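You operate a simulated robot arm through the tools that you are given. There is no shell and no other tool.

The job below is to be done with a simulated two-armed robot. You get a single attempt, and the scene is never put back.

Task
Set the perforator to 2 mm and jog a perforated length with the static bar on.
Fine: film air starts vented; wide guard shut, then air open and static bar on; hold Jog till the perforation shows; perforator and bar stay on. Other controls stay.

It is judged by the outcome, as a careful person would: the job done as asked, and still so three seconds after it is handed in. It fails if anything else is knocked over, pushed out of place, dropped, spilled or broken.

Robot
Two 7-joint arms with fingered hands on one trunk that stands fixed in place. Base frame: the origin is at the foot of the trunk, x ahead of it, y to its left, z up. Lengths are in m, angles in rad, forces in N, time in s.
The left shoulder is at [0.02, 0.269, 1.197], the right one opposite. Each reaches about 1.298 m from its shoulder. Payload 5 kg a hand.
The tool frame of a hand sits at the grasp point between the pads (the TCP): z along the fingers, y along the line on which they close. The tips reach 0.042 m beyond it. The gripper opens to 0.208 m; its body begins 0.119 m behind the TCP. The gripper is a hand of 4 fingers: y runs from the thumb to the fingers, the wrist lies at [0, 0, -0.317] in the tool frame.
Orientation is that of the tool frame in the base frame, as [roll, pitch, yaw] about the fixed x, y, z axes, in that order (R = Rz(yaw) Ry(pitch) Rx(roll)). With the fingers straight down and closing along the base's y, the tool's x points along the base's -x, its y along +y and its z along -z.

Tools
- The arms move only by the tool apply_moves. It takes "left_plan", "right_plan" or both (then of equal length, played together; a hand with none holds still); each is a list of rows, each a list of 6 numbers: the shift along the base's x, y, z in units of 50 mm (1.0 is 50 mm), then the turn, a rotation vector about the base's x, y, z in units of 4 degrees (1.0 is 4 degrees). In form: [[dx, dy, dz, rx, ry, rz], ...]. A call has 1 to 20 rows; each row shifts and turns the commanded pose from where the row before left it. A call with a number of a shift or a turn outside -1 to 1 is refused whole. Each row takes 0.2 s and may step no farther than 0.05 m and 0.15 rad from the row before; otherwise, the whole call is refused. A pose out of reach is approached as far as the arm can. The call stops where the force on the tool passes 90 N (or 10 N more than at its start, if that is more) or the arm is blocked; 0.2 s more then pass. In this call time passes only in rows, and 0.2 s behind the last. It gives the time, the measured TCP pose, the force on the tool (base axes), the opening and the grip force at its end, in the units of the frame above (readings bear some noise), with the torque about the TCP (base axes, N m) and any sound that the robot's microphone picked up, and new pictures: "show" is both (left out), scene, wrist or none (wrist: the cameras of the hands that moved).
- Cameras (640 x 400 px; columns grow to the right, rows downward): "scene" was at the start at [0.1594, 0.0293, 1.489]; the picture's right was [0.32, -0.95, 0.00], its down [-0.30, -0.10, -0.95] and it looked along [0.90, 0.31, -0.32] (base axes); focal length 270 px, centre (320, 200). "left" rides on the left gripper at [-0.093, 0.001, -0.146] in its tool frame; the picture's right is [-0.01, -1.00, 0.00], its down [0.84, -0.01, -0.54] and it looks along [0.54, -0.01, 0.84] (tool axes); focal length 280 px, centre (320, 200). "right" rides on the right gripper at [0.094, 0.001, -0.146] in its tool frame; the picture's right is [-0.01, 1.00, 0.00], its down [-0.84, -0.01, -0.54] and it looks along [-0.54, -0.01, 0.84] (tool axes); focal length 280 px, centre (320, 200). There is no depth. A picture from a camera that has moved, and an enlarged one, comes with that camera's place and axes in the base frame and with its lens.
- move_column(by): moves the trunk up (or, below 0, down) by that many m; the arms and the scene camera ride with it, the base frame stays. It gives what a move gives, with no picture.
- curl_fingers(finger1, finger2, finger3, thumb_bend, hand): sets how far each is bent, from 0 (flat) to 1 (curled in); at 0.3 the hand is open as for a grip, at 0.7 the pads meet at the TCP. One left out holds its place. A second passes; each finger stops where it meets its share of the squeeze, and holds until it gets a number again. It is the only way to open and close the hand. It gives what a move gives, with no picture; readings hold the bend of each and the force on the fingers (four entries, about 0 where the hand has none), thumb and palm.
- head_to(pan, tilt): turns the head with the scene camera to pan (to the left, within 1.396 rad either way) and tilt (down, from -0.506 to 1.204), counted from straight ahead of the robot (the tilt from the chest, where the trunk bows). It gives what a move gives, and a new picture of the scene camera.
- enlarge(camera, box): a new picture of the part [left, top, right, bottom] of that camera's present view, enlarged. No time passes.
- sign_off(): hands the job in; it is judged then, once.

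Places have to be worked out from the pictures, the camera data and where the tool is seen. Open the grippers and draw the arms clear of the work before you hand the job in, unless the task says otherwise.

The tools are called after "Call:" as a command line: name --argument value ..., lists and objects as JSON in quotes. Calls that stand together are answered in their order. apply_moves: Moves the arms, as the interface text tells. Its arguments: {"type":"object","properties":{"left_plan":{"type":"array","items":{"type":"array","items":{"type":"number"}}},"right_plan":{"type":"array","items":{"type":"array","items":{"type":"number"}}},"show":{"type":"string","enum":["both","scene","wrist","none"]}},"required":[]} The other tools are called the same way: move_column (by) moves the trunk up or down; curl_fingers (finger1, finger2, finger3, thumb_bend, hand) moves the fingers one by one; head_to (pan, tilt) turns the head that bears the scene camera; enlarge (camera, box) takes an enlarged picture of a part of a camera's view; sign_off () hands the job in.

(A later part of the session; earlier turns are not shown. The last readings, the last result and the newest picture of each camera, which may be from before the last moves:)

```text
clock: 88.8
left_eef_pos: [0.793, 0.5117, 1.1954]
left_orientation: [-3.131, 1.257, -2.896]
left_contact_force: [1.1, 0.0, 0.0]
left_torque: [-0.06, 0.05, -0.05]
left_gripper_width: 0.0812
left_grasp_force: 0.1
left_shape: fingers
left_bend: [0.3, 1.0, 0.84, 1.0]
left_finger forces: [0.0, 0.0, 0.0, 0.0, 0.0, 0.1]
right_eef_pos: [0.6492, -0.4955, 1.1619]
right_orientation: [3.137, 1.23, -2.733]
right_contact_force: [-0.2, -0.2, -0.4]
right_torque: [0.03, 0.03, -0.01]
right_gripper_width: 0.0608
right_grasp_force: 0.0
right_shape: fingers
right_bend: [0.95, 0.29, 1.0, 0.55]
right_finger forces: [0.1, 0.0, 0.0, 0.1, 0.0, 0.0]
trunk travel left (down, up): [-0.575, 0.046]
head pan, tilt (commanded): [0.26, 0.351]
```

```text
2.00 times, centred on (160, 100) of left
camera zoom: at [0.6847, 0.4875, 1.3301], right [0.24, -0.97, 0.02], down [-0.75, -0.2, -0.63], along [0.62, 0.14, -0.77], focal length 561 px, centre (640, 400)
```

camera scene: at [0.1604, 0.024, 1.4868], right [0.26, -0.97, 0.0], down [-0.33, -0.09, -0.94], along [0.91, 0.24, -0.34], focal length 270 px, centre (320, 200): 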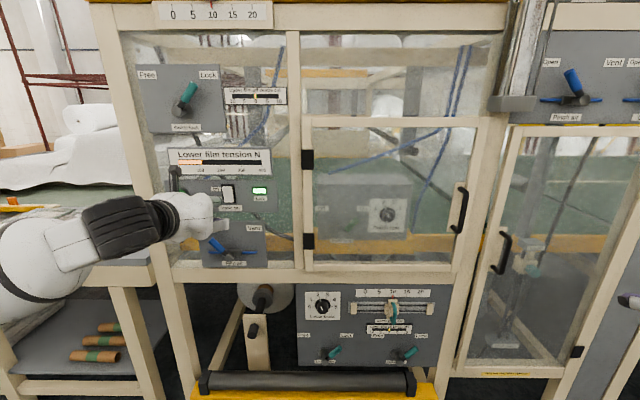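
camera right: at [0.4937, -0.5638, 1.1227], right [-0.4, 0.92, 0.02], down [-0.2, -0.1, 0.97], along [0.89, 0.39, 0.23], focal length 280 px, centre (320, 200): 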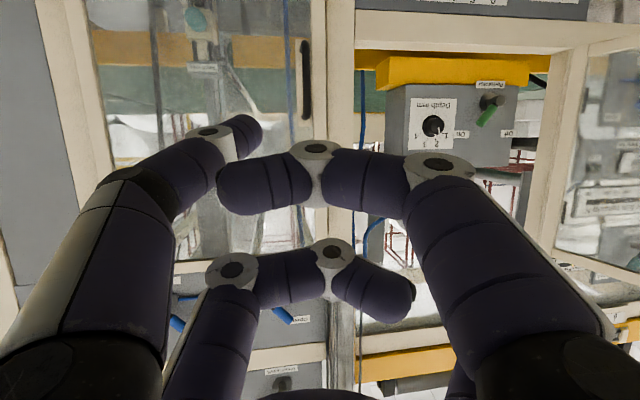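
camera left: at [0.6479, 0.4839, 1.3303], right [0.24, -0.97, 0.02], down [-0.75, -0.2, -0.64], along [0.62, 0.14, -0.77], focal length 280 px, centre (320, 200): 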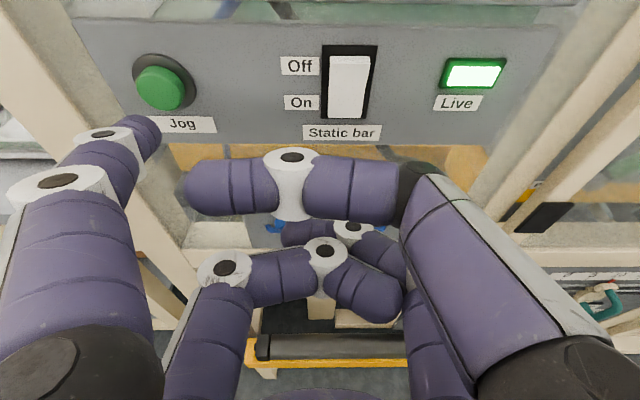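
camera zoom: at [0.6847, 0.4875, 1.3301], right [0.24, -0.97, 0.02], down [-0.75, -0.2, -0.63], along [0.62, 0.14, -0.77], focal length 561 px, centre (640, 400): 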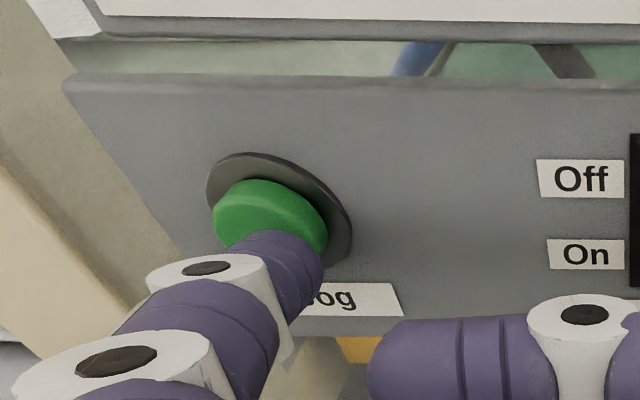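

The tip is about 2 cm from the button and slightly right of its centre. I'll correct left 5 mm and press in small steps.

Call:
apply_moves --left_plan '[[0.167, 0.148, 0.02, 0, 0, 0], [0.097, 0.026, 0, 0, 0, 0], [0.097, 0.026, 0, 0, 0, 0]]' --show "scene"

Call:
enlarge --camera "left" --box '[0, 0, 320, 200]'

```text
clock: 89.6
left_eef_pos: [0.8089, 0.5209, 1.1969]
left_orientation: [-3.131, 1.256, -2.896]
left_contact_force: [-16.3, -10.4, -1.7]
left_torque: [-0.01, -0.31, 2.06]
left_gripper_width: 0.0821
left_grasp_force: 9.3
left_shape: fingers
left_bend: [0.28, 1.0, 0.84, 1.0]
left_finger forces: [17.9, 0.0, 0.1, 0.0, 0.0, 0.1]
right_eef_pos: [0.6489, -0.497, 1.1624]
right_orientation: [3.136, 1.231, -2.73]
right_contact_force: [-0.5, -0.2, -0.6]
right_torque: [0.0, 0.01, 0.0]
right_gripper_width: 0.0606
right_grasp_force: 0.2
right_shape: fingers
right_bend: [0.95, 0.29, 1.0, 0.55]
right_finger forces: [0.0, 0.0, 0.0, 0.1, 0.0, 0.0]
trunk travel left (down, up): [-0.575, 0.046]
head pan, tilt (commanded): [0.26, 0.351]
heard: click
camera scene: at [0.1599, 0.0225, 1.4868], right [0.26, -0.97, 0.0], down [-0.33, -0.09, -0.94], along [0.91, 0.24, -0.34], focal length 270 px, centre (320, 200)
```

scene: 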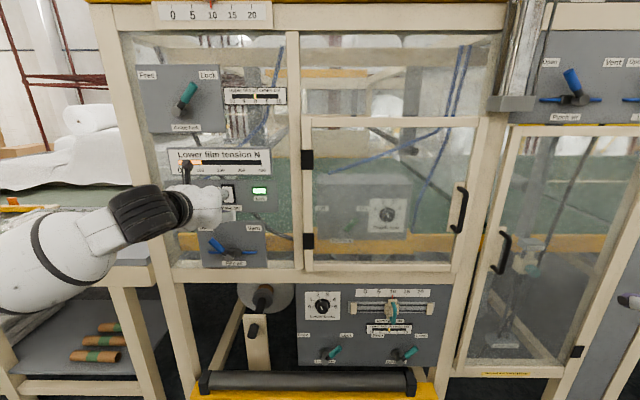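

```text
2.00 times, centred on (160, 100) of left
camera zoom: at [0.7009, 0.4955, 1.3309], right [0.24, -0.97, 0.02], down [-0.75, -0.19, -0.64], along [0.62, 0.14, -0.77], focal length 561 px, centre (640, 400)
```

zoom: 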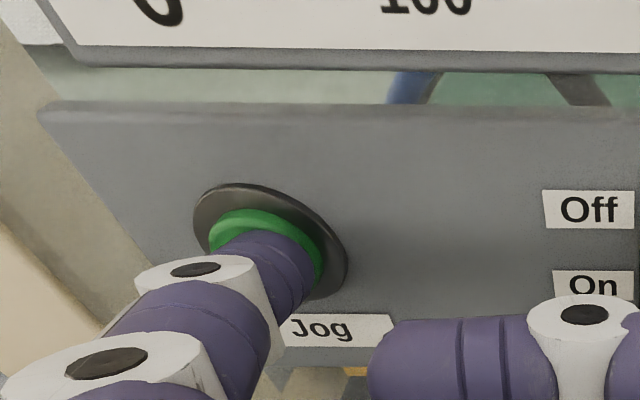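

I heard a click with 18 N on the fingertip, so Jog is pressed. I'll hold it and watch for the perforation.

Call:
apply_moves --left_plan '[[0, 0, 0, 0, 0, 0], [0, 0, 0, 0, 0, 0], [0, 0, 0, 0, 0, 0], [0, 0, 0, 0, 0, 0], [0, 0, 0, 0, 0, 0]]' --show "scene"

Call:
enlarge --camera "scene" --box '[290, 100, 500, 280]'

Call:
enlarge --camera "scene" --box '[460, 100, 640, 300]'

Call:
enlarge --camera "left" --box '[0, 0, 320, 200]'

```text
clock: 90.8
left_eef_pos: [0.8089, 0.5194, 1.1978]
left_orientation: [-3.134, 1.258, -2.896]
left_contact_force: [-17.5, -10.6, -2.9]
left_torque: [-0.2, -0.32, 2.23]
left_gripper_width: 0.0821
left_grasp_force: 9.2
left_shape: fingers
left_bend: [0.28, 1.0, 0.84, 1.0]
left_finger forces: [18.9, 0.0, 0.0, 0.0, 0.0, 0.1]
right_eef_pos: [0.6497, -0.4965, 1.1636]
right_orientation: [3.135, 1.23, -2.73]
right_contact_force: [0.1, -0.2, 0.2]
right_torque: [0.0, -0.01, -0.02]
right_gripper_width: 0.0606
right_grasp_force: 0.1
right_shape: fingers
right_bend: [0.95, 0.29, 1.0, 0.55]
right_finger forces: [0.0, 0.1, 0.0, 0.1, 0.1, 0.1]
trunk travel left (down, up): [-0.575, 0.046]
head pan, tilt (commanded): [0.26, 0.351]
camera scene: at [0.1599, 0.0225, 1.4868], right [0.26, -0.97, 0.0], down [-0.33, -0.09, -0.94], along [0.91, 0.24, -0.34], focal length 270 px, centre (320, 200)
```

scene: 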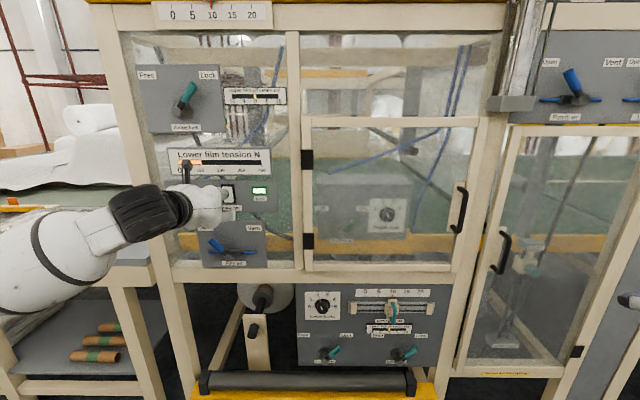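

```text
2.22 times, centred on (395, 190) of scene
camera zoom: at [0.1599, 0.0225, 1.4868], right [0.26, -0.97, 0.0], down [-0.33, -0.09, -0.94], along [0.91, 0.24, -0.34], focal length 601 px, centre (153, 222)
```

zoom: 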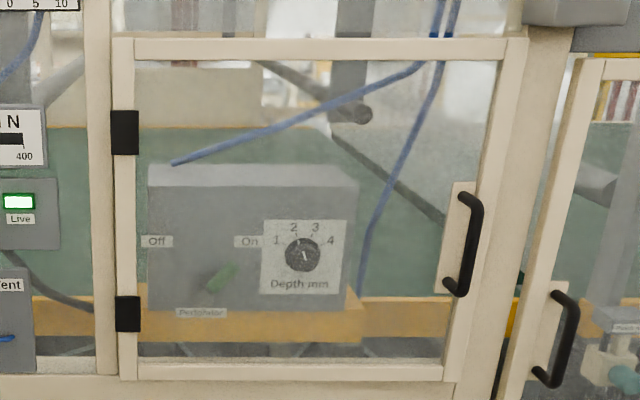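

```text
2.00 times, centred on (550, 200) of scene
camera zoom: at [0.1599, 0.0225, 1.4868], right [0.26, -0.97, 0.0], down [-0.33, -0.09, -0.94], along [0.91, 0.24, -0.34], focal length 541 px, centre (-140, 200)
```

zoom: 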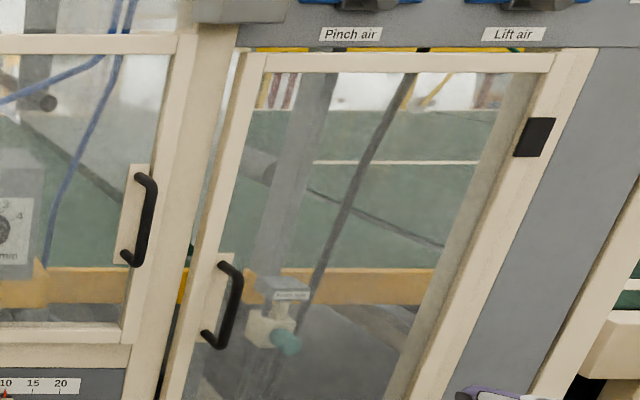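

```text
2.00 times, centred on (160, 100) of left
camera zoom: at [0.7013, 0.4962, 1.3314], right [0.24, -0.97, 0.02], down [-0.75, -0.2, -0.64], along [0.62, 0.14, -0.77], focal length 561 px, centre (640, 400)
```

zoom: 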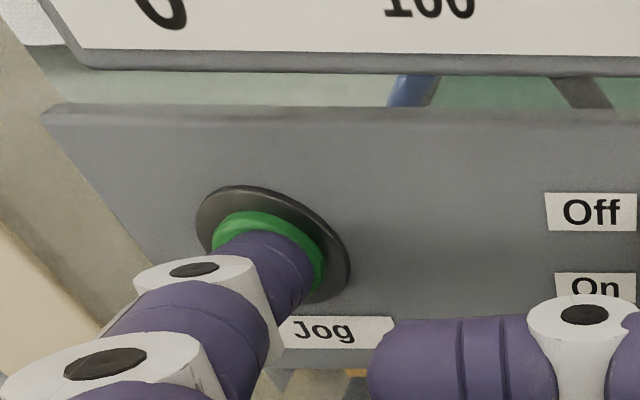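

The button is pressed but I can't yet see any perforation in this view. I'll keep holding and look along the machine to the right where the film would come out.

Call:
head_to --pan -0.45 --tilt 0.3

Call:
head_to --pan 0.1 --tilt 0.1

```text
clock: 91.9
left_eef_pos: [0.8089, 0.5207, 1.197]
left_orientation: [-3.133, 1.258, -2.894]
left_contact_force: [-18.1, -9.3, -2.4]
left_torque: [-0.18, -0.34, 2.19]
left_gripper_width: 0.0821
left_grasp_force: 9.2
left_shape: fingers
left_bend: [0.28, 1.0, 0.84, 1.0]
left_finger forces: [18.8, 0.1, 0.0, 0.1, 0.1, 0.0]
right_eef_pos: [0.6485, -0.4958, 1.1622]
right_orientation: [3.137, 1.231, -2.732]
right_contact_force: [-0.4, 0.6, -0.4]
right_torque: [-0.01, 0.0, -0.03]
right_gripper_width: 0.0606
right_grasp_force: 0.0
right_shape: fingers
right_bend: [0.95, 0.29, 1.0, 0.55]
right_finger forces: [0.0, 0.0, 0.0, 0.0, 0.1, 0.0]
trunk travel left (down, up): [-0.575, 0.046]
head pan, tilt (commanded): [-0.45, 0.3]
camera scene: at [0.1541, -0.042, 1.4915], right [-0.43, -0.9, 0.0], down [-0.27, 0.13, -0.96], along [0.86, -0.41, -0.3], focal length 270 px, centre (320, 200)
```

scene: 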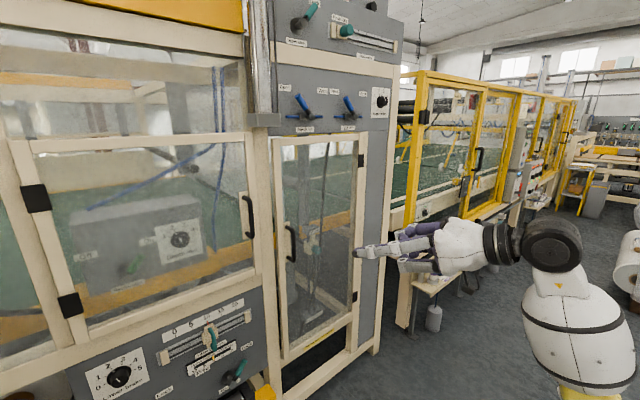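

```text
clock: 92.8
left_eef_pos: [0.808, 0.52, 1.1977]
left_orientation: [-3.133, 1.259, -2.896]
left_contact_force: [-17.0, -9.9, -1.7]
left_torque: [-0.17, -0.36, 2.17]
left_gripper_width: 0.0824
left_grasp_force: 9.2
left_shape: fingers
left_bend: [0.28, 1.0, 0.84, 1.0]
left_finger forces: [18.8, 0.0, 0.0, 0.0, 0.0, 0.0]
right_eef_pos: [0.6494, -0.495, 1.1628]
right_orientation: [3.135, 1.231, -2.73]
right_contact_force: [-0.6, -0.2, 0.6]
right_torque: [0.01, 0.0, -0.03]
right_gripper_width: 0.0606
right_grasp_force: 0.2
right_shape: fingers
right_bend: [0.95, 0.29, 1.0, 0.55]
right_finger forces: [0.0, 0.0, 0.1, 0.0, 0.0, 0.0]
trunk travel left (down, up): [-0.575, 0.046]
head pan, tilt (commanded): [0.099, 0.099]
camera scene: at [0.1615, 0.0076, 1.5101], right [0.1, -1.0, 0.0], down [-0.1, -0.01, -1.0], along [0.99, 0.1, -0.1], focal length 270 px, centre (320, 200)
```

scene: 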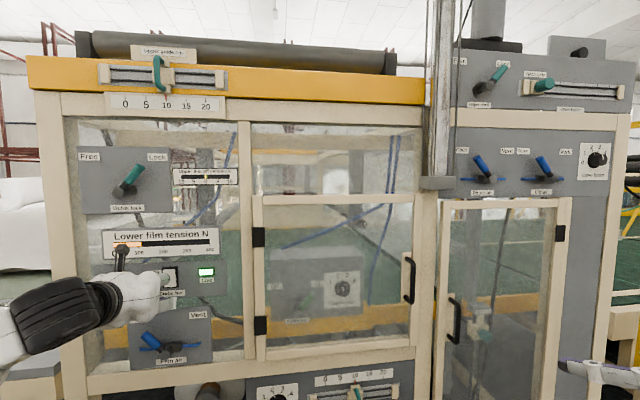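

Still no clear sign; I'll look closely at the film path areas while keeping Jog held.

Call:
enlarge --camera "scene" --box '[260, 230, 420, 350]'

Call:
enlarge --camera "scene" --box '[60, 110, 250, 240]'

Call:
enlarge --camera "scene" --box '[250, 120, 430, 240]'

Call:
enlarge --camera "scene" --box '[430, 190, 570, 370]'

Call:
enlarge --camera "scene" --box '[420, 20, 640, 190]'

```text
3.33 times, centred on (340, 290) of scene
camera zoom: at [0.1615, 0.0076, 1.5101], right [0.1, -1.0, 0.0], down [-0.1, -0.01, -1.0], along [0.99, 0.1, -0.1], focal length 902 px, centre (253, -100)
```

zoom: 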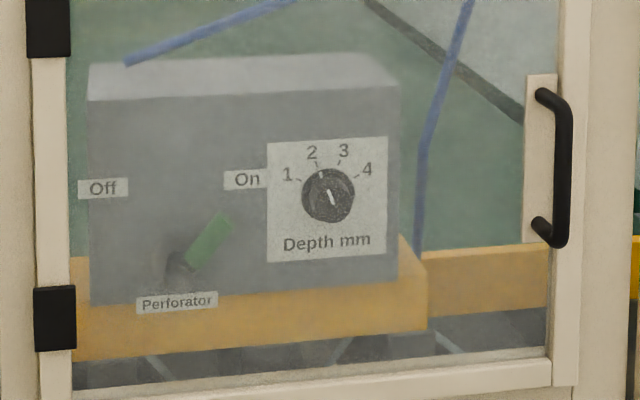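

```text
3.08 times, centred on (155, 175) of scene
camera zoom: at [0.1615, 0.0076, 1.5101], right [0.1, -1.0, 0.0], down [-0.1, -0.01, -1.0], along [0.99, 0.1, -0.1], focal length 832 px, centre (828, 277)
```

zoom: 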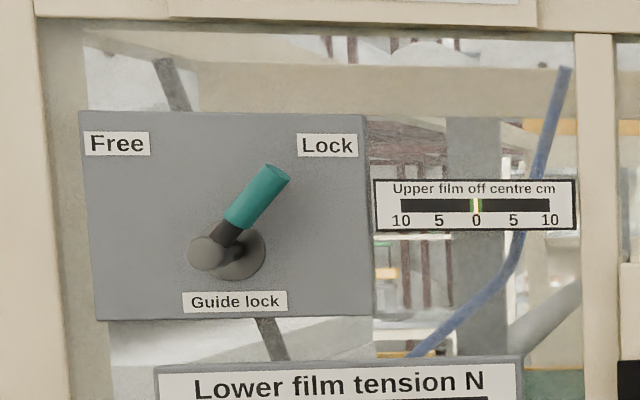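

```text
3.33 times, centred on (340, 180) of scene
camera zoom: at [0.1615, 0.0076, 1.5101], right [0.1, -1.0, 0.0], down [-0.1, -0.01, -1.0], along [0.99, 0.1, -0.1], focal length 902 px, centre (253, 267)
```

zoom: 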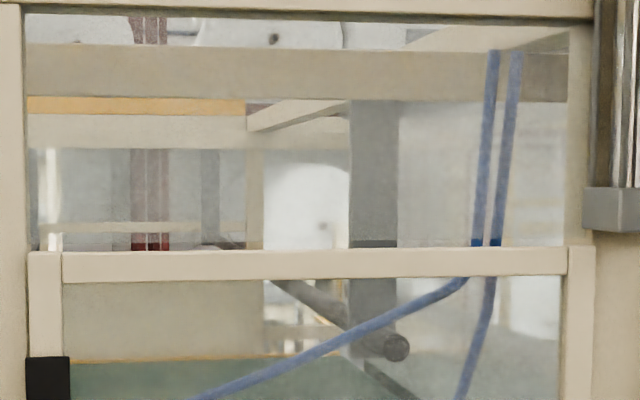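

```text
2.22 times, centred on (500, 280) of scene
camera zoom: at [0.1615, 0.0076, 1.5101], right [0.1, -1.0, 0.0], down [-0.1, -0.01, -1.0], along [0.99, 0.1, -0.1], focal length 601 px, centre (-80, 22)
```

zoom: 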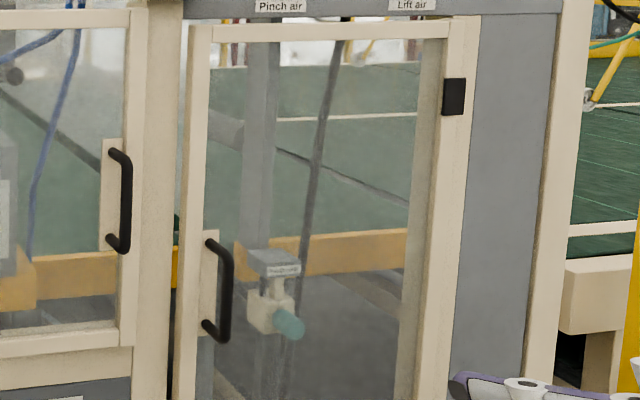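

```text
2.35 times, centred on (530, 105) of scene
camera zoom: at [0.1615, 0.0076, 1.5101], right [0.1, -1.0, 0.0], down [-0.1, -0.01, -1.0], along [0.99, 0.1, -0.1], focal length 636 px, centre (-174, 424)
```

zoom: 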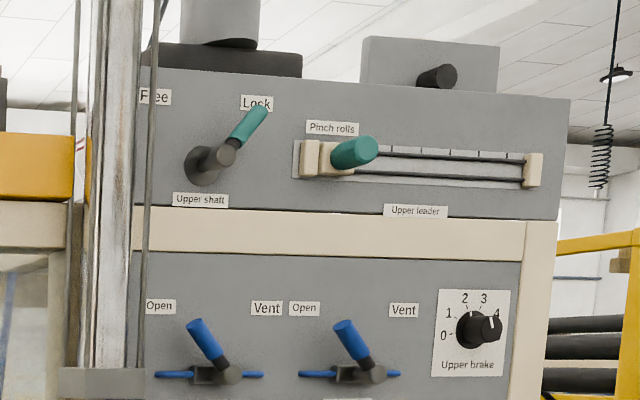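

I'll zoom further into the strip just below the perforator and into the downstream area.

Call:
enlarge --camera "scene" --box '[262, 312, 402, 356]'

Call:
enlarge --camera "scene" --box '[560, 180, 640, 300]'

Call:
enlarge --camera "left" --box '[0, 0, 640, 400]'

Call:
enlarge --camera "right" --box '[0, 0, 640, 400]'

```text
4.57 times, centred on (332, 334) of scene
camera zoom: at [0.1615, 0.0076, 1.5101], right [0.1, -1.0, 0.0], down [-0.1, -0.01, -1.0], along [0.99, 0.1, -0.1], focal length 1236 px, centre (265, -413)
```

zoom: 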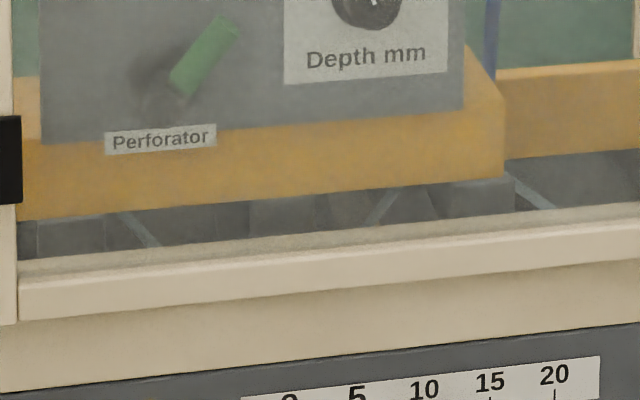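

```text
3.33 times, centred on (600, 240) of scene
camera zoom: at [0.1615, 0.0076, 1.5101], right [0.1, -1.0, 0.0], down [-0.1, -0.01, -1.0], along [0.99, 0.1, -0.1], focal length 902 px, centre (-613, 67)
```

zoom: 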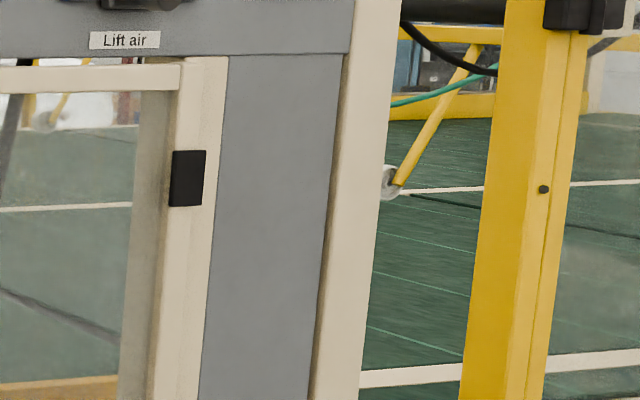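

```text
1.00 times, centred on (320, 200) of left (not enlarged: the box is as wide or as high as the picture)
camera zoom: at [0.7013, 0.4962, 1.3314], right [0.24, -0.97, 0.02], down [-0.75, -0.2, -0.64], along [0.62, 0.14, -0.77], focal length 280 px, centre (320, 200)
```

zoom: 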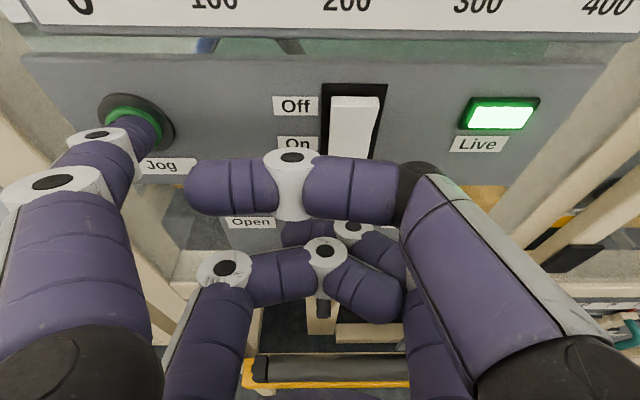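

```text
1.00 times, centred on (320, 200) of right (not enlarged: the box is as wide or as high as the picture)
camera zoom: at [0.4926, -0.5643, 1.1229], right [-0.4, 0.92, 0.02], down [-0.2, -0.1, 0.97], along [0.89, 0.39, 0.23], focal length 280 px, centre (320, 200)
```

zoom: 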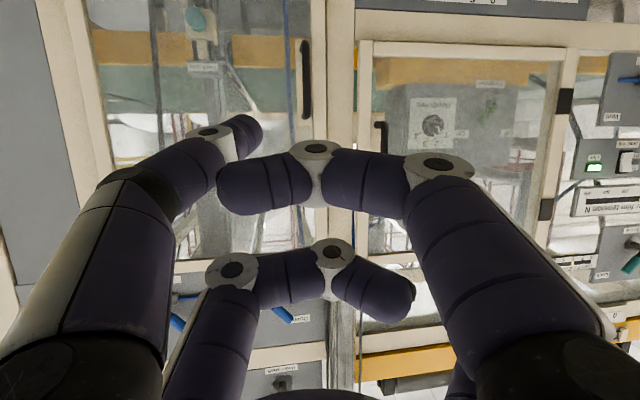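

The Jog is still held. I'll look at the downstream belt to see whether anything moves, taking two pictures spaced in time.

Call:
head_to --pan -0.45 --tilt 0.3

Call:
enlarge --camera "scene" --box '[380, 60, 580, 240]'

Call:
enlarge --camera "scene" --box '[0, 120, 280, 340]'

Call:
apply_moves --left_plan '[[0, 0, 0, 0, 0, 0], [0, 0, 0, 0, 0, 0], [0, 0, 0, 0, 0, 0], [0, 0, 0, 0, 0, 0]]' --show "scene"

Call:
enlarge --camera "scene" --box '[380, 60, 580, 240]'

```text
clock: 93.8
left_eef_pos: [0.8096, 0.5196, 1.1981]
left_orientation: [-3.133, 1.258, -2.896]
left_contact_force: [-16.9, -10.3, -3.6]
left_torque: [-0.11, -0.37, 2.16]
left_gripper_width: 0.0823
left_grasp_force: 9.3
left_shape: fingers
left_bend: [0.28, 1.0, 0.84, 1.0]
left_finger forces: [18.7, 0.0, 0.1, 0.0, 0.0, 0.1]
right_eef_pos: [0.6477, -0.4959, 1.1622]
right_orientation: [3.135, 1.229, -2.731]
right_contact_force: [0.4, -0.7, -0.2]
right_torque: [0.02, 0.02, 0.04]
right_gripper_width: 0.0607
right_grasp_force: 0.1
right_shape: fingers
right_bend: [0.95, 0.29, 1.0, 0.55]
right_finger forces: [0.0, 0.0, 0.1, 0.0, 0.1, 0.0]
trunk travel left (down, up): [-0.575, 0.046]
head pan, tilt (commanded): [-0.45, 0.3]
camera scene: at [0.1541, -0.042, 1.4915], right [-0.43, -0.9, 0.0], down [-0.27, 0.13, -0.96], along [0.86, -0.41, -0.29], focal length 270 px, centre (320, 200)
```

scene: 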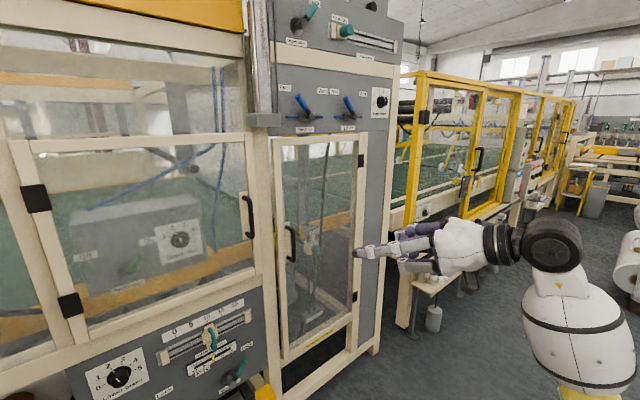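

```text
2.22 times, centred on (480, 150) of scene
camera zoom: at [0.1541, -0.042, 1.4915], right [-0.43, -0.9, 0.0], down [-0.27, 0.13, -0.96], along [0.86, -0.41, -0.29], focal length 601 px, centre (-36, 311)
```

zoom: 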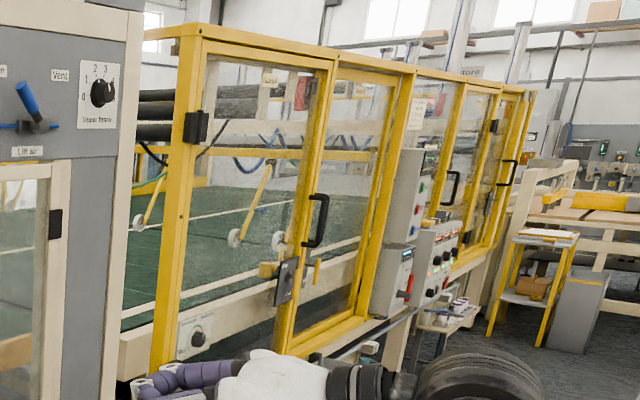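

```text
1.82 times, centred on (140, 230) of scene
camera zoom: at [0.1541, -0.042, 1.4915], right [-0.43, -0.9, 0.0], down [-0.27, 0.13, -0.96], along [0.86, -0.41, -0.29], focal length 492 px, centre (647, 146)
```

zoom: 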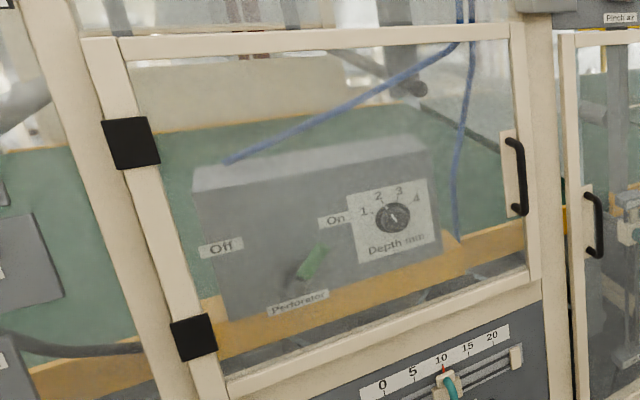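

```text
clock: 94.8
left_eef_pos: [0.8094, 0.5202, 1.196]
left_orientation: [-3.132, 1.258, -2.895]
left_contact_force: [-16.8, -9.5, -3.0]
left_torque: [-0.17, -0.31, 2.19]
left_gripper_width: 0.0822
left_grasp_force: 9.4
left_shape: fingers
left_bend: [0.28, 1.0, 0.84, 1.0]
left_finger forces: [18.7, 0.1, 0.0, 0.0, 0.0, 0.0]
right_eef_pos: [0.6483, -0.4977, 1.1628]
right_orientation: [3.136, 1.23, -2.731]
right_contact_force: [-0.5, -0.1, 0.8]
right_torque: [-0.04, 0.02, 0.0]
right_gripper_width: 0.0607
right_grasp_force: 0.0
right_shape: fingers
right_bend: [0.95, 0.29, 1.0, 0.55]
right_finger forces: [0.0, 0.0, 0.0, 0.0, 0.1, 0.1]
trunk travel left (down, up): [-0.575, 0.046]
head pan, tilt (commanded): [-0.45, 0.3]
camera scene: at [0.154, -0.0421, 1.4915], right [-0.44, -0.9, 0.0], down [-0.27, 0.13, -0.96], along [0.86, -0.42, -0.3], focal length 270 px, centre (320, 200)
```

scene: 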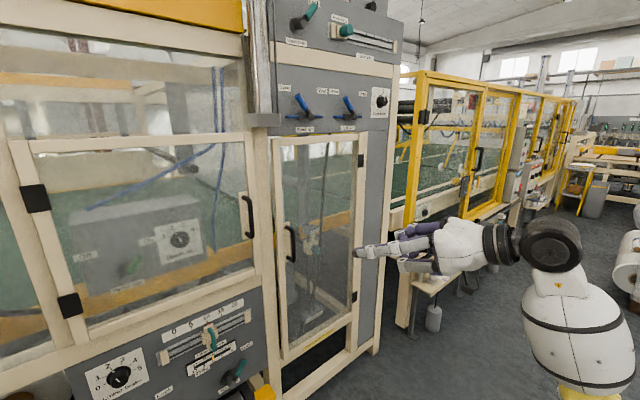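

```text
2.22 times, centred on (480, 150) of scene
camera zoom: at [0.154, -0.0421, 1.4915], right [-0.44, -0.9, 0.0], down [-0.27, 0.13, -0.96], along [0.86, -0.42, -0.3], focal length 601 px, centre (-36, 311)
```

zoom: 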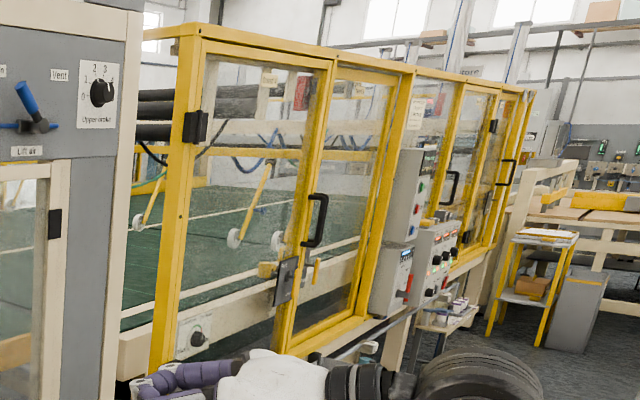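

No visible motion downstream. I'll look down-left at the lower film roll and along the lower film path while Jog stays held.

Call:
head_to --pan 0.3 --tilt 0.6

Call:
enlarge --camera "scene" --box '[190, 130, 420, 280]'

Call:
enlarge --camera "scene" --box '[300, 30, 500, 170]'

```text
clock: 95.9
left_eef_pos: [0.8095, 0.519, 1.1976]
left_orientation: [-3.132, 1.257, -2.896]
left_contact_force: [-16.8, -10.3, -3.1]
left_torque: [-0.12, -0.35, 2.21]
left_gripper_width: 0.0824
left_grasp_force: 9.0
left_shape: fingers
left_bend: [0.28, 1.0, 0.84, 1.0]
left_finger forces: [18.7, 0.1, 0.0, 0.0, 0.1, 0.0]
right_eef_pos: [0.6473, -0.4966, 1.1626]
right_orientation: [3.136, 1.231, -2.732]
right_contact_force: [0.6, 0.2, 0.3]
right_torque: [-0.01, -0.01, 0.04]
right_gripper_width: 0.0608
right_grasp_force: 0.0
right_shape: fingers
right_bend: [0.95, 0.29, 1.0, 0.55]
right_finger forces: [0.0, 0.1, 0.0, 0.1, 0.0, 0.0]
trunk travel left (down, up): [-0.575, 0.046]
head pan, tilt (commanded): [0.3, 0.6]
camera scene: at [0.1544, 0.0246, 1.464], right [0.29, -0.96, 0.0], down [-0.54, -0.17, -0.83], along [0.79, 0.24, -0.56], focal length 270 px, centre (320, 200)
```

scene: 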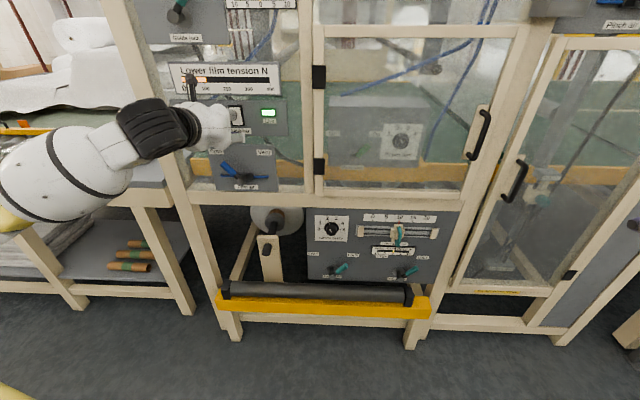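

```text
2.67 times, centred on (305, 205) of scene
camera zoom: at [0.1544, 0.0246, 1.464], right [0.29, -0.96, 0.0], down [-0.54, -0.17, -0.83], along [0.79, 0.24, -0.56], focal length 721 px, centre (360, 187)
```

zoom: 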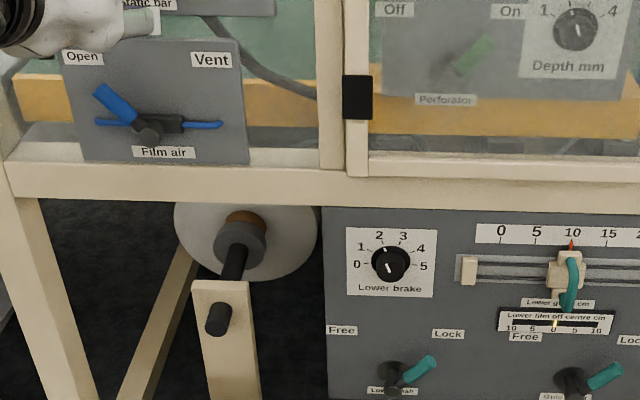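

```text
2.86 times, centred on (400, 100) of scene
camera zoom: at [0.1544, 0.0246, 1.464], right [0.29, -0.96, 0.0], down [-0.54, -0.17, -0.83], along [0.79, 0.24, -0.56], focal length 773 px, centre (91, 486)
```

zoom: 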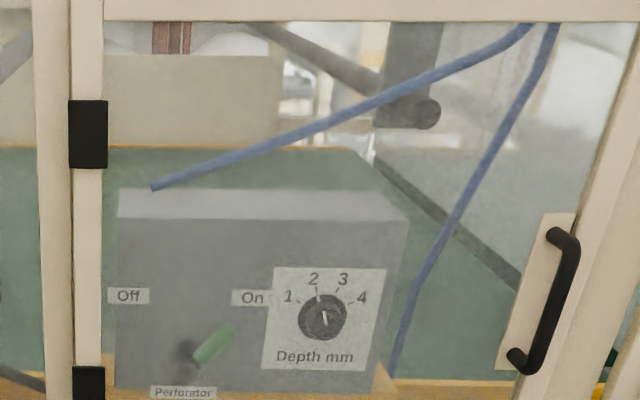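

There's a paler sheet (film) right of the perforator above the diagonal bar. I'll zoom strongly there to look for perforation marks.

Call:
enlarge --camera "scene" --box '[425, 30, 505, 90]'

Call:
enlarge --camera "scene" --box '[425, 80, 505, 140]'

Call:
enlarge --camera "scene" --box '[500, 40, 640, 160]'

Call:
enlarge --camera "scene" --box '[320, 20, 440, 110]'

```text
6.67 times, centred on (465, 60) of scene
camera zoom: at [0.1544, 0.0246, 1.464], right [0.29, -0.96, 0.0], down [-0.54, -0.17, -0.83], along [0.79, 0.24, -0.56], focal length 1803 px, centre (-647, 1133)
```

zoom: 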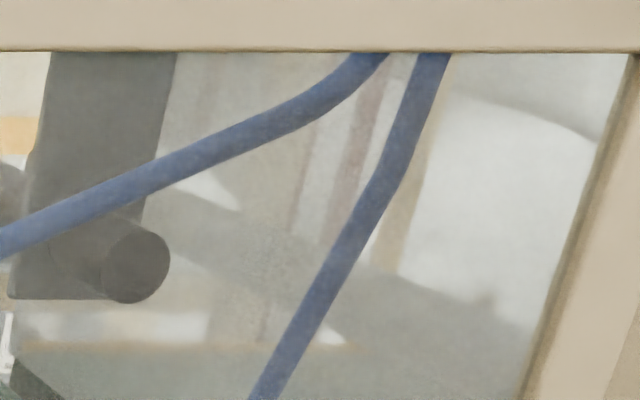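

```text
6.67 times, centred on (465, 110) of scene
camera zoom: at [0.1544, 0.0246, 1.464], right [0.29, -0.96, 0.0], down [-0.54, -0.17, -0.83], along [0.79, 0.24, -0.56], focal length 1803 px, centre (-647, 800)
```

zoom: 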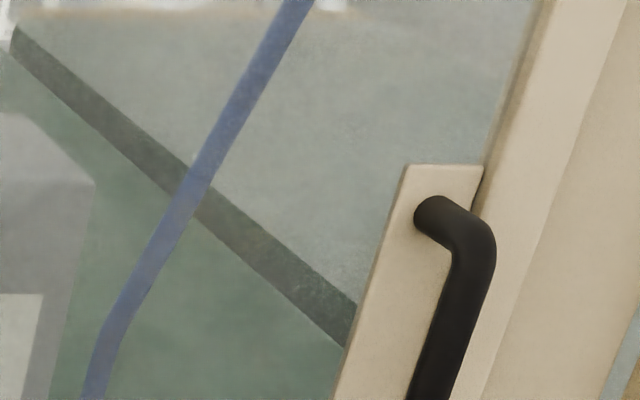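

```text
3.33 times, centred on (570, 100) of scene
camera zoom: at [0.1544, 0.0246, 1.464], right [0.29, -0.96, 0.0], down [-0.54, -0.17, -0.83], along [0.79, 0.24, -0.56], focal length 902 px, centre (-513, 533)
```

zoom: 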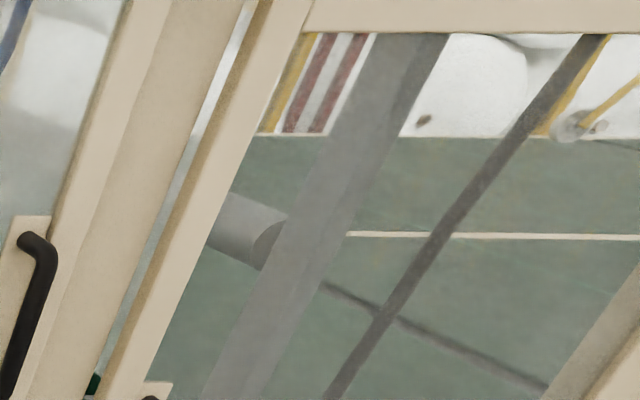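

```text
4.44 times, centred on (380, 65) of scene
camera zoom: at [0.1544, 0.0246, 1.464], right [0.29, -0.96, 0.0], down [-0.54, -0.17, -0.83], along [0.79, 0.24, -0.56], focal length 1202 px, centre (53, 800)
```

zoom: 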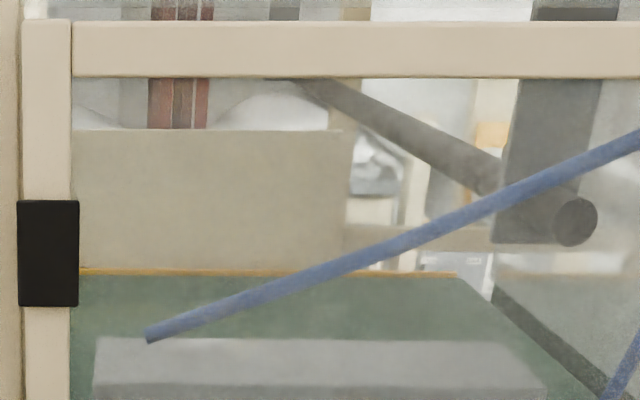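

No marks visible yet and no running sound. I'll press the Jog button a little deeper to make sure it is fully in, and listen.

Call:
apply_moves --left_plan '[[0.06, 0.016, 0, 0, 0, 0], [0.06, 0.016, 0, 0, 0, 0], [0, 0, 0, 0, 0, 0], [0, 0, 0, 0, 0, 0], [0, 0, 0, 0, 0, 0]]' --show "wrist"

Call:
enlarge --camera "left" --box '[40, 60, 220, 180]'

Call:
enlarge --camera "scene" --box '[300, 30, 500, 170]'

```text
clock: 97.1
left_eef_pos: [0.8161, 0.5205, 1.198]
left_orientation: [-3.134, 1.261, -2.897]
left_contact_force: [-31.0, -19.4, 1.7]
left_torque: [0.69, -0.76, 4.23]
left_gripper_width: 0.0845
left_grasp_force: 17.3
left_shape: fingers
left_bend: [0.24, 1.0, 0.84, 1.0]
left_finger forces: [34.8, 0.0, 0.0, 0.1, 0.1, 0.0]
right_eef_pos: [0.6459, -0.4969, 1.1635]
right_orientation: [3.135, 1.233, -2.732]
right_contact_force: [-0.5, -0.9, 0.4]
right_torque: [-0.03, 0.01, 0.0]
right_gripper_width: 0.061
right_grasp_force: 0.0
right_shape: fingers
right_bend: [0.95, 0.29, 1.0, 0.55]
right_finger forces: [0.0, 0.1, 0.1, 0.1, 0.1, 0.1]
trunk travel left (down, up): [-0.575, 0.046]
head pan, tilt (commanded): [0.3, 0.6]
camera left: at [0.7068, 0.497, 1.3314], right [0.24, -0.97, 0.02], down [-0.75, -0.19, -0.64], along [0.62, 0.14, -0.77], focal length 280 px, centre (320, 200)
```

left: 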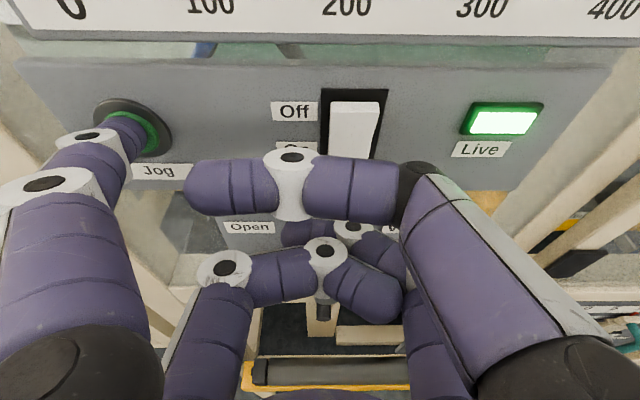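

```text
3.33 times, centred on (130, 120) of left
camera zoom: at [0.7068, 0.497, 1.3314], right [0.24, -0.97, 0.02], down [-0.75, -0.19, -0.64], along [0.62, 0.14, -0.77], focal length 935 px, centre (953, 467)
```

zoom: 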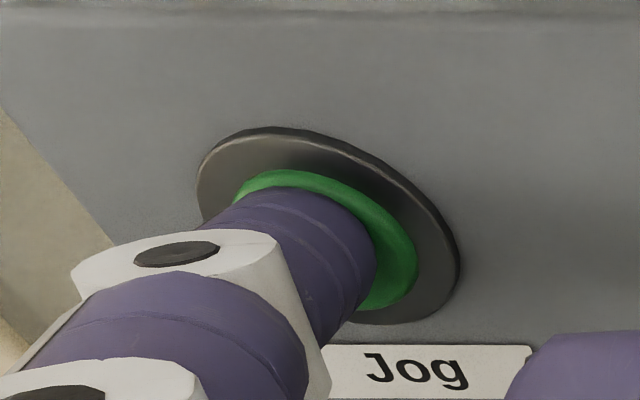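

```text
2.86 times, centred on (400, 100) of scene
camera zoom: at [0.1531, 0.0237, 1.4642], right [0.3, -0.96, 0.0], down [-0.54, -0.17, -0.83], along [0.79, 0.24, -0.56], focal length 773 px, centre (91, 486)
```

zoom: 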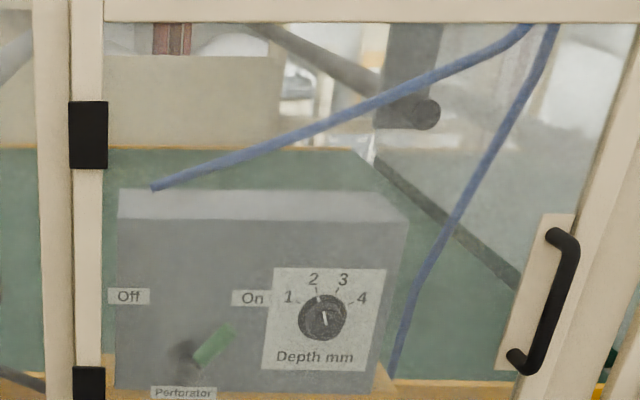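

The button is fully in (flush with its ring). I'll examine the film region from the right wrist camera's angle too.

Call:
enlarge --camera "right" --box '[350, 30, 590, 180]'

Call:
enlarge --camera "right" --box '[340, 180, 600, 340]'

Call:
enlarge --camera "right" --box '[60, 0, 320, 160]'

```text
2.67 times, centred on (470, 105) of right
camera zoom: at [0.4916, -0.565, 1.123], right [-0.4, 0.92, 0.02], down [-0.2, -0.11, 0.97], along [0.89, 0.39, 0.23], focal length 748 px, centre (-80, 453)
```

zoom: 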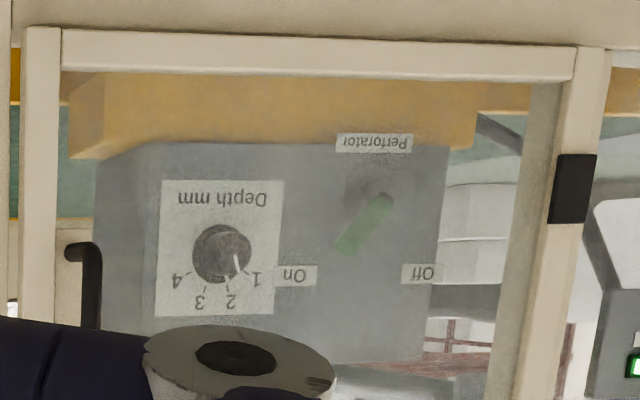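

```text
2.46 times, centred on (470, 260) of right
camera zoom: at [0.4916, -0.565, 1.123], right [-0.4, 0.92, 0.02], down [-0.2, -0.11, 0.97], along [0.89, 0.39, 0.23], focal length 690 px, centre (-49, 52)
```

zoom: 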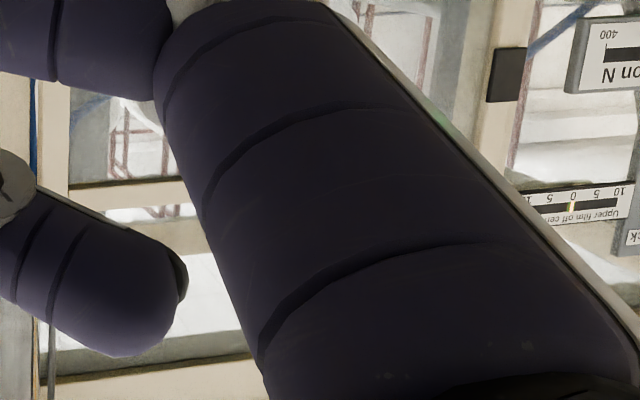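

```text
2.46 times, centred on (190, 80) of right
camera zoom: at [0.4916, -0.565, 1.123], right [-0.4, 0.92, 0.02], down [-0.2, -0.11, 0.97], along [0.89, 0.39, 0.23], focal length 690 px, centre (640, 495)
```

zoom: 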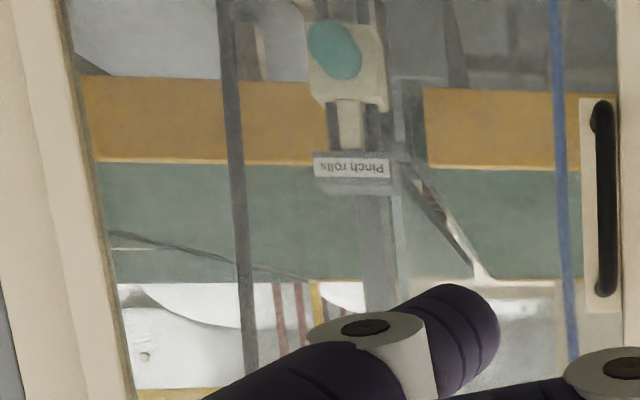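

There is a shiny slanted strip next to the pinch rolls. I'll zoom in there.

Call:
enlarge --camera "right" --box '[200, 50, 290, 120]'

Call:
head_to --pan 0.0 --tilt 0.4

Call:
enlarge --camera "scene" --box '[280, 60, 480, 240]'

```text
5.71 times, centred on (245, 85) of right
camera zoom: at [0.4916, -0.565, 1.123], right [-0.4, 0.92, 0.02], down [-0.2, -0.11, 0.97], along [0.89, 0.39, 0.23], focal length 1602 px, centre (749, 857)
```

zoom: 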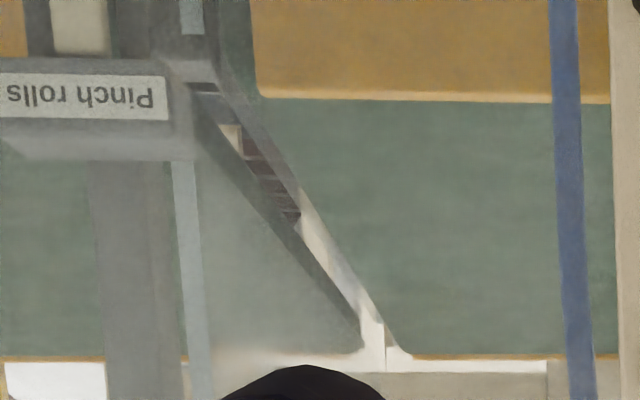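

```text
clock: 97.9
left_eef_pos: [0.8148, 0.5209, 1.1977]
left_orientation: [-3.133, 1.261, -2.897]
left_contact_force: [-30.3, -19.2, 3.3]
left_torque: [0.96, -0.78, 4.12]
left_gripper_width: 0.0841
left_grasp_force: 16.9
left_shape: fingers
left_bend: [0.24, 1.0, 0.84, 1.0]
left_finger forces: [34.4, 0.0, 0.0, 0.0, 0.0, 0.0]
right_eef_pos: [0.6474, -0.4969, 1.1627]
right_orientation: [3.135, 1.232, -2.732]
right_contact_force: [0.2, 0.2, 0.0]
right_torque: [0.0, -0.05, 0.0]
right_gripper_width: 0.0607
right_grasp_force: 0.0
right_shape: fingers
right_bend: [0.95, 0.29, 1.0, 0.55]
right_finger forces: [0.1, 0.0, 0.0, 0.0, 0.0, 0.1]
trunk travel left (down, up): [-0.575, 0.046]
head pan, tilt (commanded): [0.0, 0.4]
camera scene: at [0.1611, -0.0024, 1.4824], right [0.0, -1.0, 0.0], down [-0.39, 0.0, -0.92], along [0.92, 0.0, -0.39], focal length 270 px, centre (320, 200)
```

scene: 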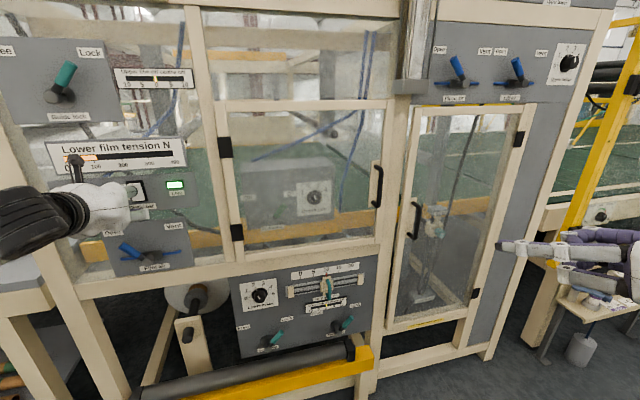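

```text
2.22 times, centred on (380, 150) of scene
camera zoom: at [0.1611, -0.0024, 1.4824], right [0.0, -1.0, 0.0], down [-0.39, 0.0, -0.92], along [0.92, 0.0, -0.39], focal length 601 px, centre (187, 311)
```

zoom: 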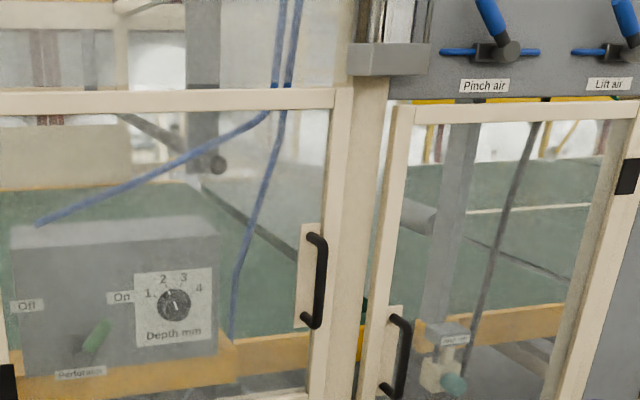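

The film web seems to run behind the right part of the guard, over the diagonal bar. With Jog still held by the left hand, I'll open the right hand and bring its camera nearer the window for a closer look.

Call:
curl_fingers --hand "right" --finger1 0.3 --finger2 0.3 --finger3 0.3 --thumb_bend 0.3

Call:
apply_moves --right_plan '[[-0.03, 0.758, 0.2, 0, 0, -0.7], [-0.03, 0.758, 0.2, 0, 0, -0.7], [-0.03, 0.758, 0.2, 0, 0, -0.7], [-0.03, 0.758, 0.2, 0, 0, -0.7], [-0.03, 0.758, 0.2, 0, 0, -0.7], [-0.03, 0.758, 0.2, 0, 0, -0.7], [-0.03, 0.758, 0.2, 0, 0, -0.7], [-0.03, 0.758, 0.2, 0, 0, -0.7], [-0.03, 0.758, 0.2, 0, 0, -0.7], [-0.03, 0.758, 0.2, 0, 0, -0.7]]' --show "both"

```text
clock: 98.9
left_eef_pos: [0.8145, 0.5206, 1.1975]
left_orientation: [-3.135, 1.259, -2.899]
left_contact_force: [-29.7, -19.1, 4.3]
left_torque: [1.19, -0.8, 4.08]
left_gripper_width: 0.0842
left_grasp_force: 17.2
left_shape: fingers
left_bend: [0.24, 1.0, 0.84, 1.0]
left_finger forces: [34.0, 0.0, 0.0, 0.0, 0.1, 0.0]
right_eef_pos: [0.6464, -0.4973, 1.1626]
right_orientation: [3.135, 1.232, -2.732]
right_contact_force: [0.3, -1.0, 0.9]
right_torque: [-0.01, -0.02, -0.01]
right_gripper_width: 0.2182
right_grasp_force: 0.0
right_shape: fingers
right_bend: [0.3, 0.3, 0.3, 0.3]
right_finger forces: [0.1, 0.0, 0.0, 0.1, 0.1, 0.1]
trunk travel left (down, up): [-0.575, 0.046]
head pan, tilt (commanded): [0.0, 0.4]
```

```text
clock: 101.1
left_eef_pos: [0.8119, 0.5225, 1.1973]
left_orientation: [-3.129, 1.257, -2.889]
left_contact_force: [-22.7, -11.8, -6.0]
left_torque: [-0.63, -0.5, 3.06]
left_gripper_width: 0.0854
left_grasp_force: 12.5
left_shape: fingers
left_bend: [0.23, 1.0, 0.84, 1.0]
left_finger forces: [23.9, 0.1, 0.0, 0.0, 0.1, 0.0]
right_eef_pos: [0.675, -0.1305, 1.2759]
right_orientation: [3.13, 1.237, 3.066]
right_contact_force: [-3.3, -0.2, 11.3]
right_torque: [0.09, 1.28, 0.09]
right_gripper_width: 0.2184
right_grasp_force: 0.1
right_shape: fingers
right_bend: [0.3, 0.3, 0.3, 0.3]
right_finger forces: [0.0, 0.0, 0.0, 0.1, 0.1, 0.0]
right hand out of reach, approached as far as the arm can: row 3, 4, 5, 10
trunk travel left (down, up): [-0.575, 0.046]
head pan, tilt (commanded): [0.0, 0.4]
camera scene: at [0.1587, -0.0008, 1.4835], right [0.0, -1.0, 0.0], down [-0.39, 0.0, -0.92], along [0.92, 0.0, -0.39], focal length 270 px, centre (320, 200)
camera right: at [0.5061, -0.1184, 1.2353], right [0.07, 1.0, 0.02], down [-0.23, 0.0, 0.97], along [0.97, -0.07, 0.23], focal length 280 px, centre (320, 200)
```

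scene: 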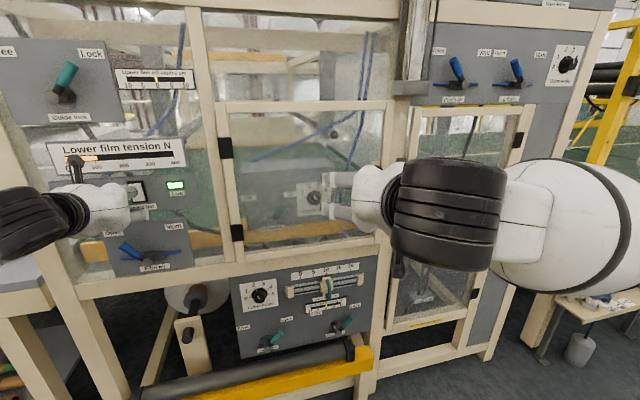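
right: 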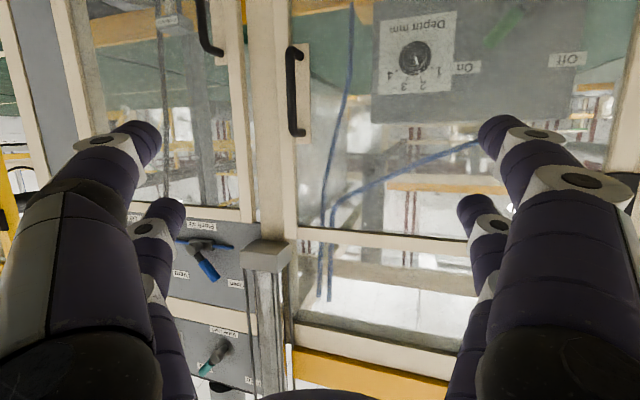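

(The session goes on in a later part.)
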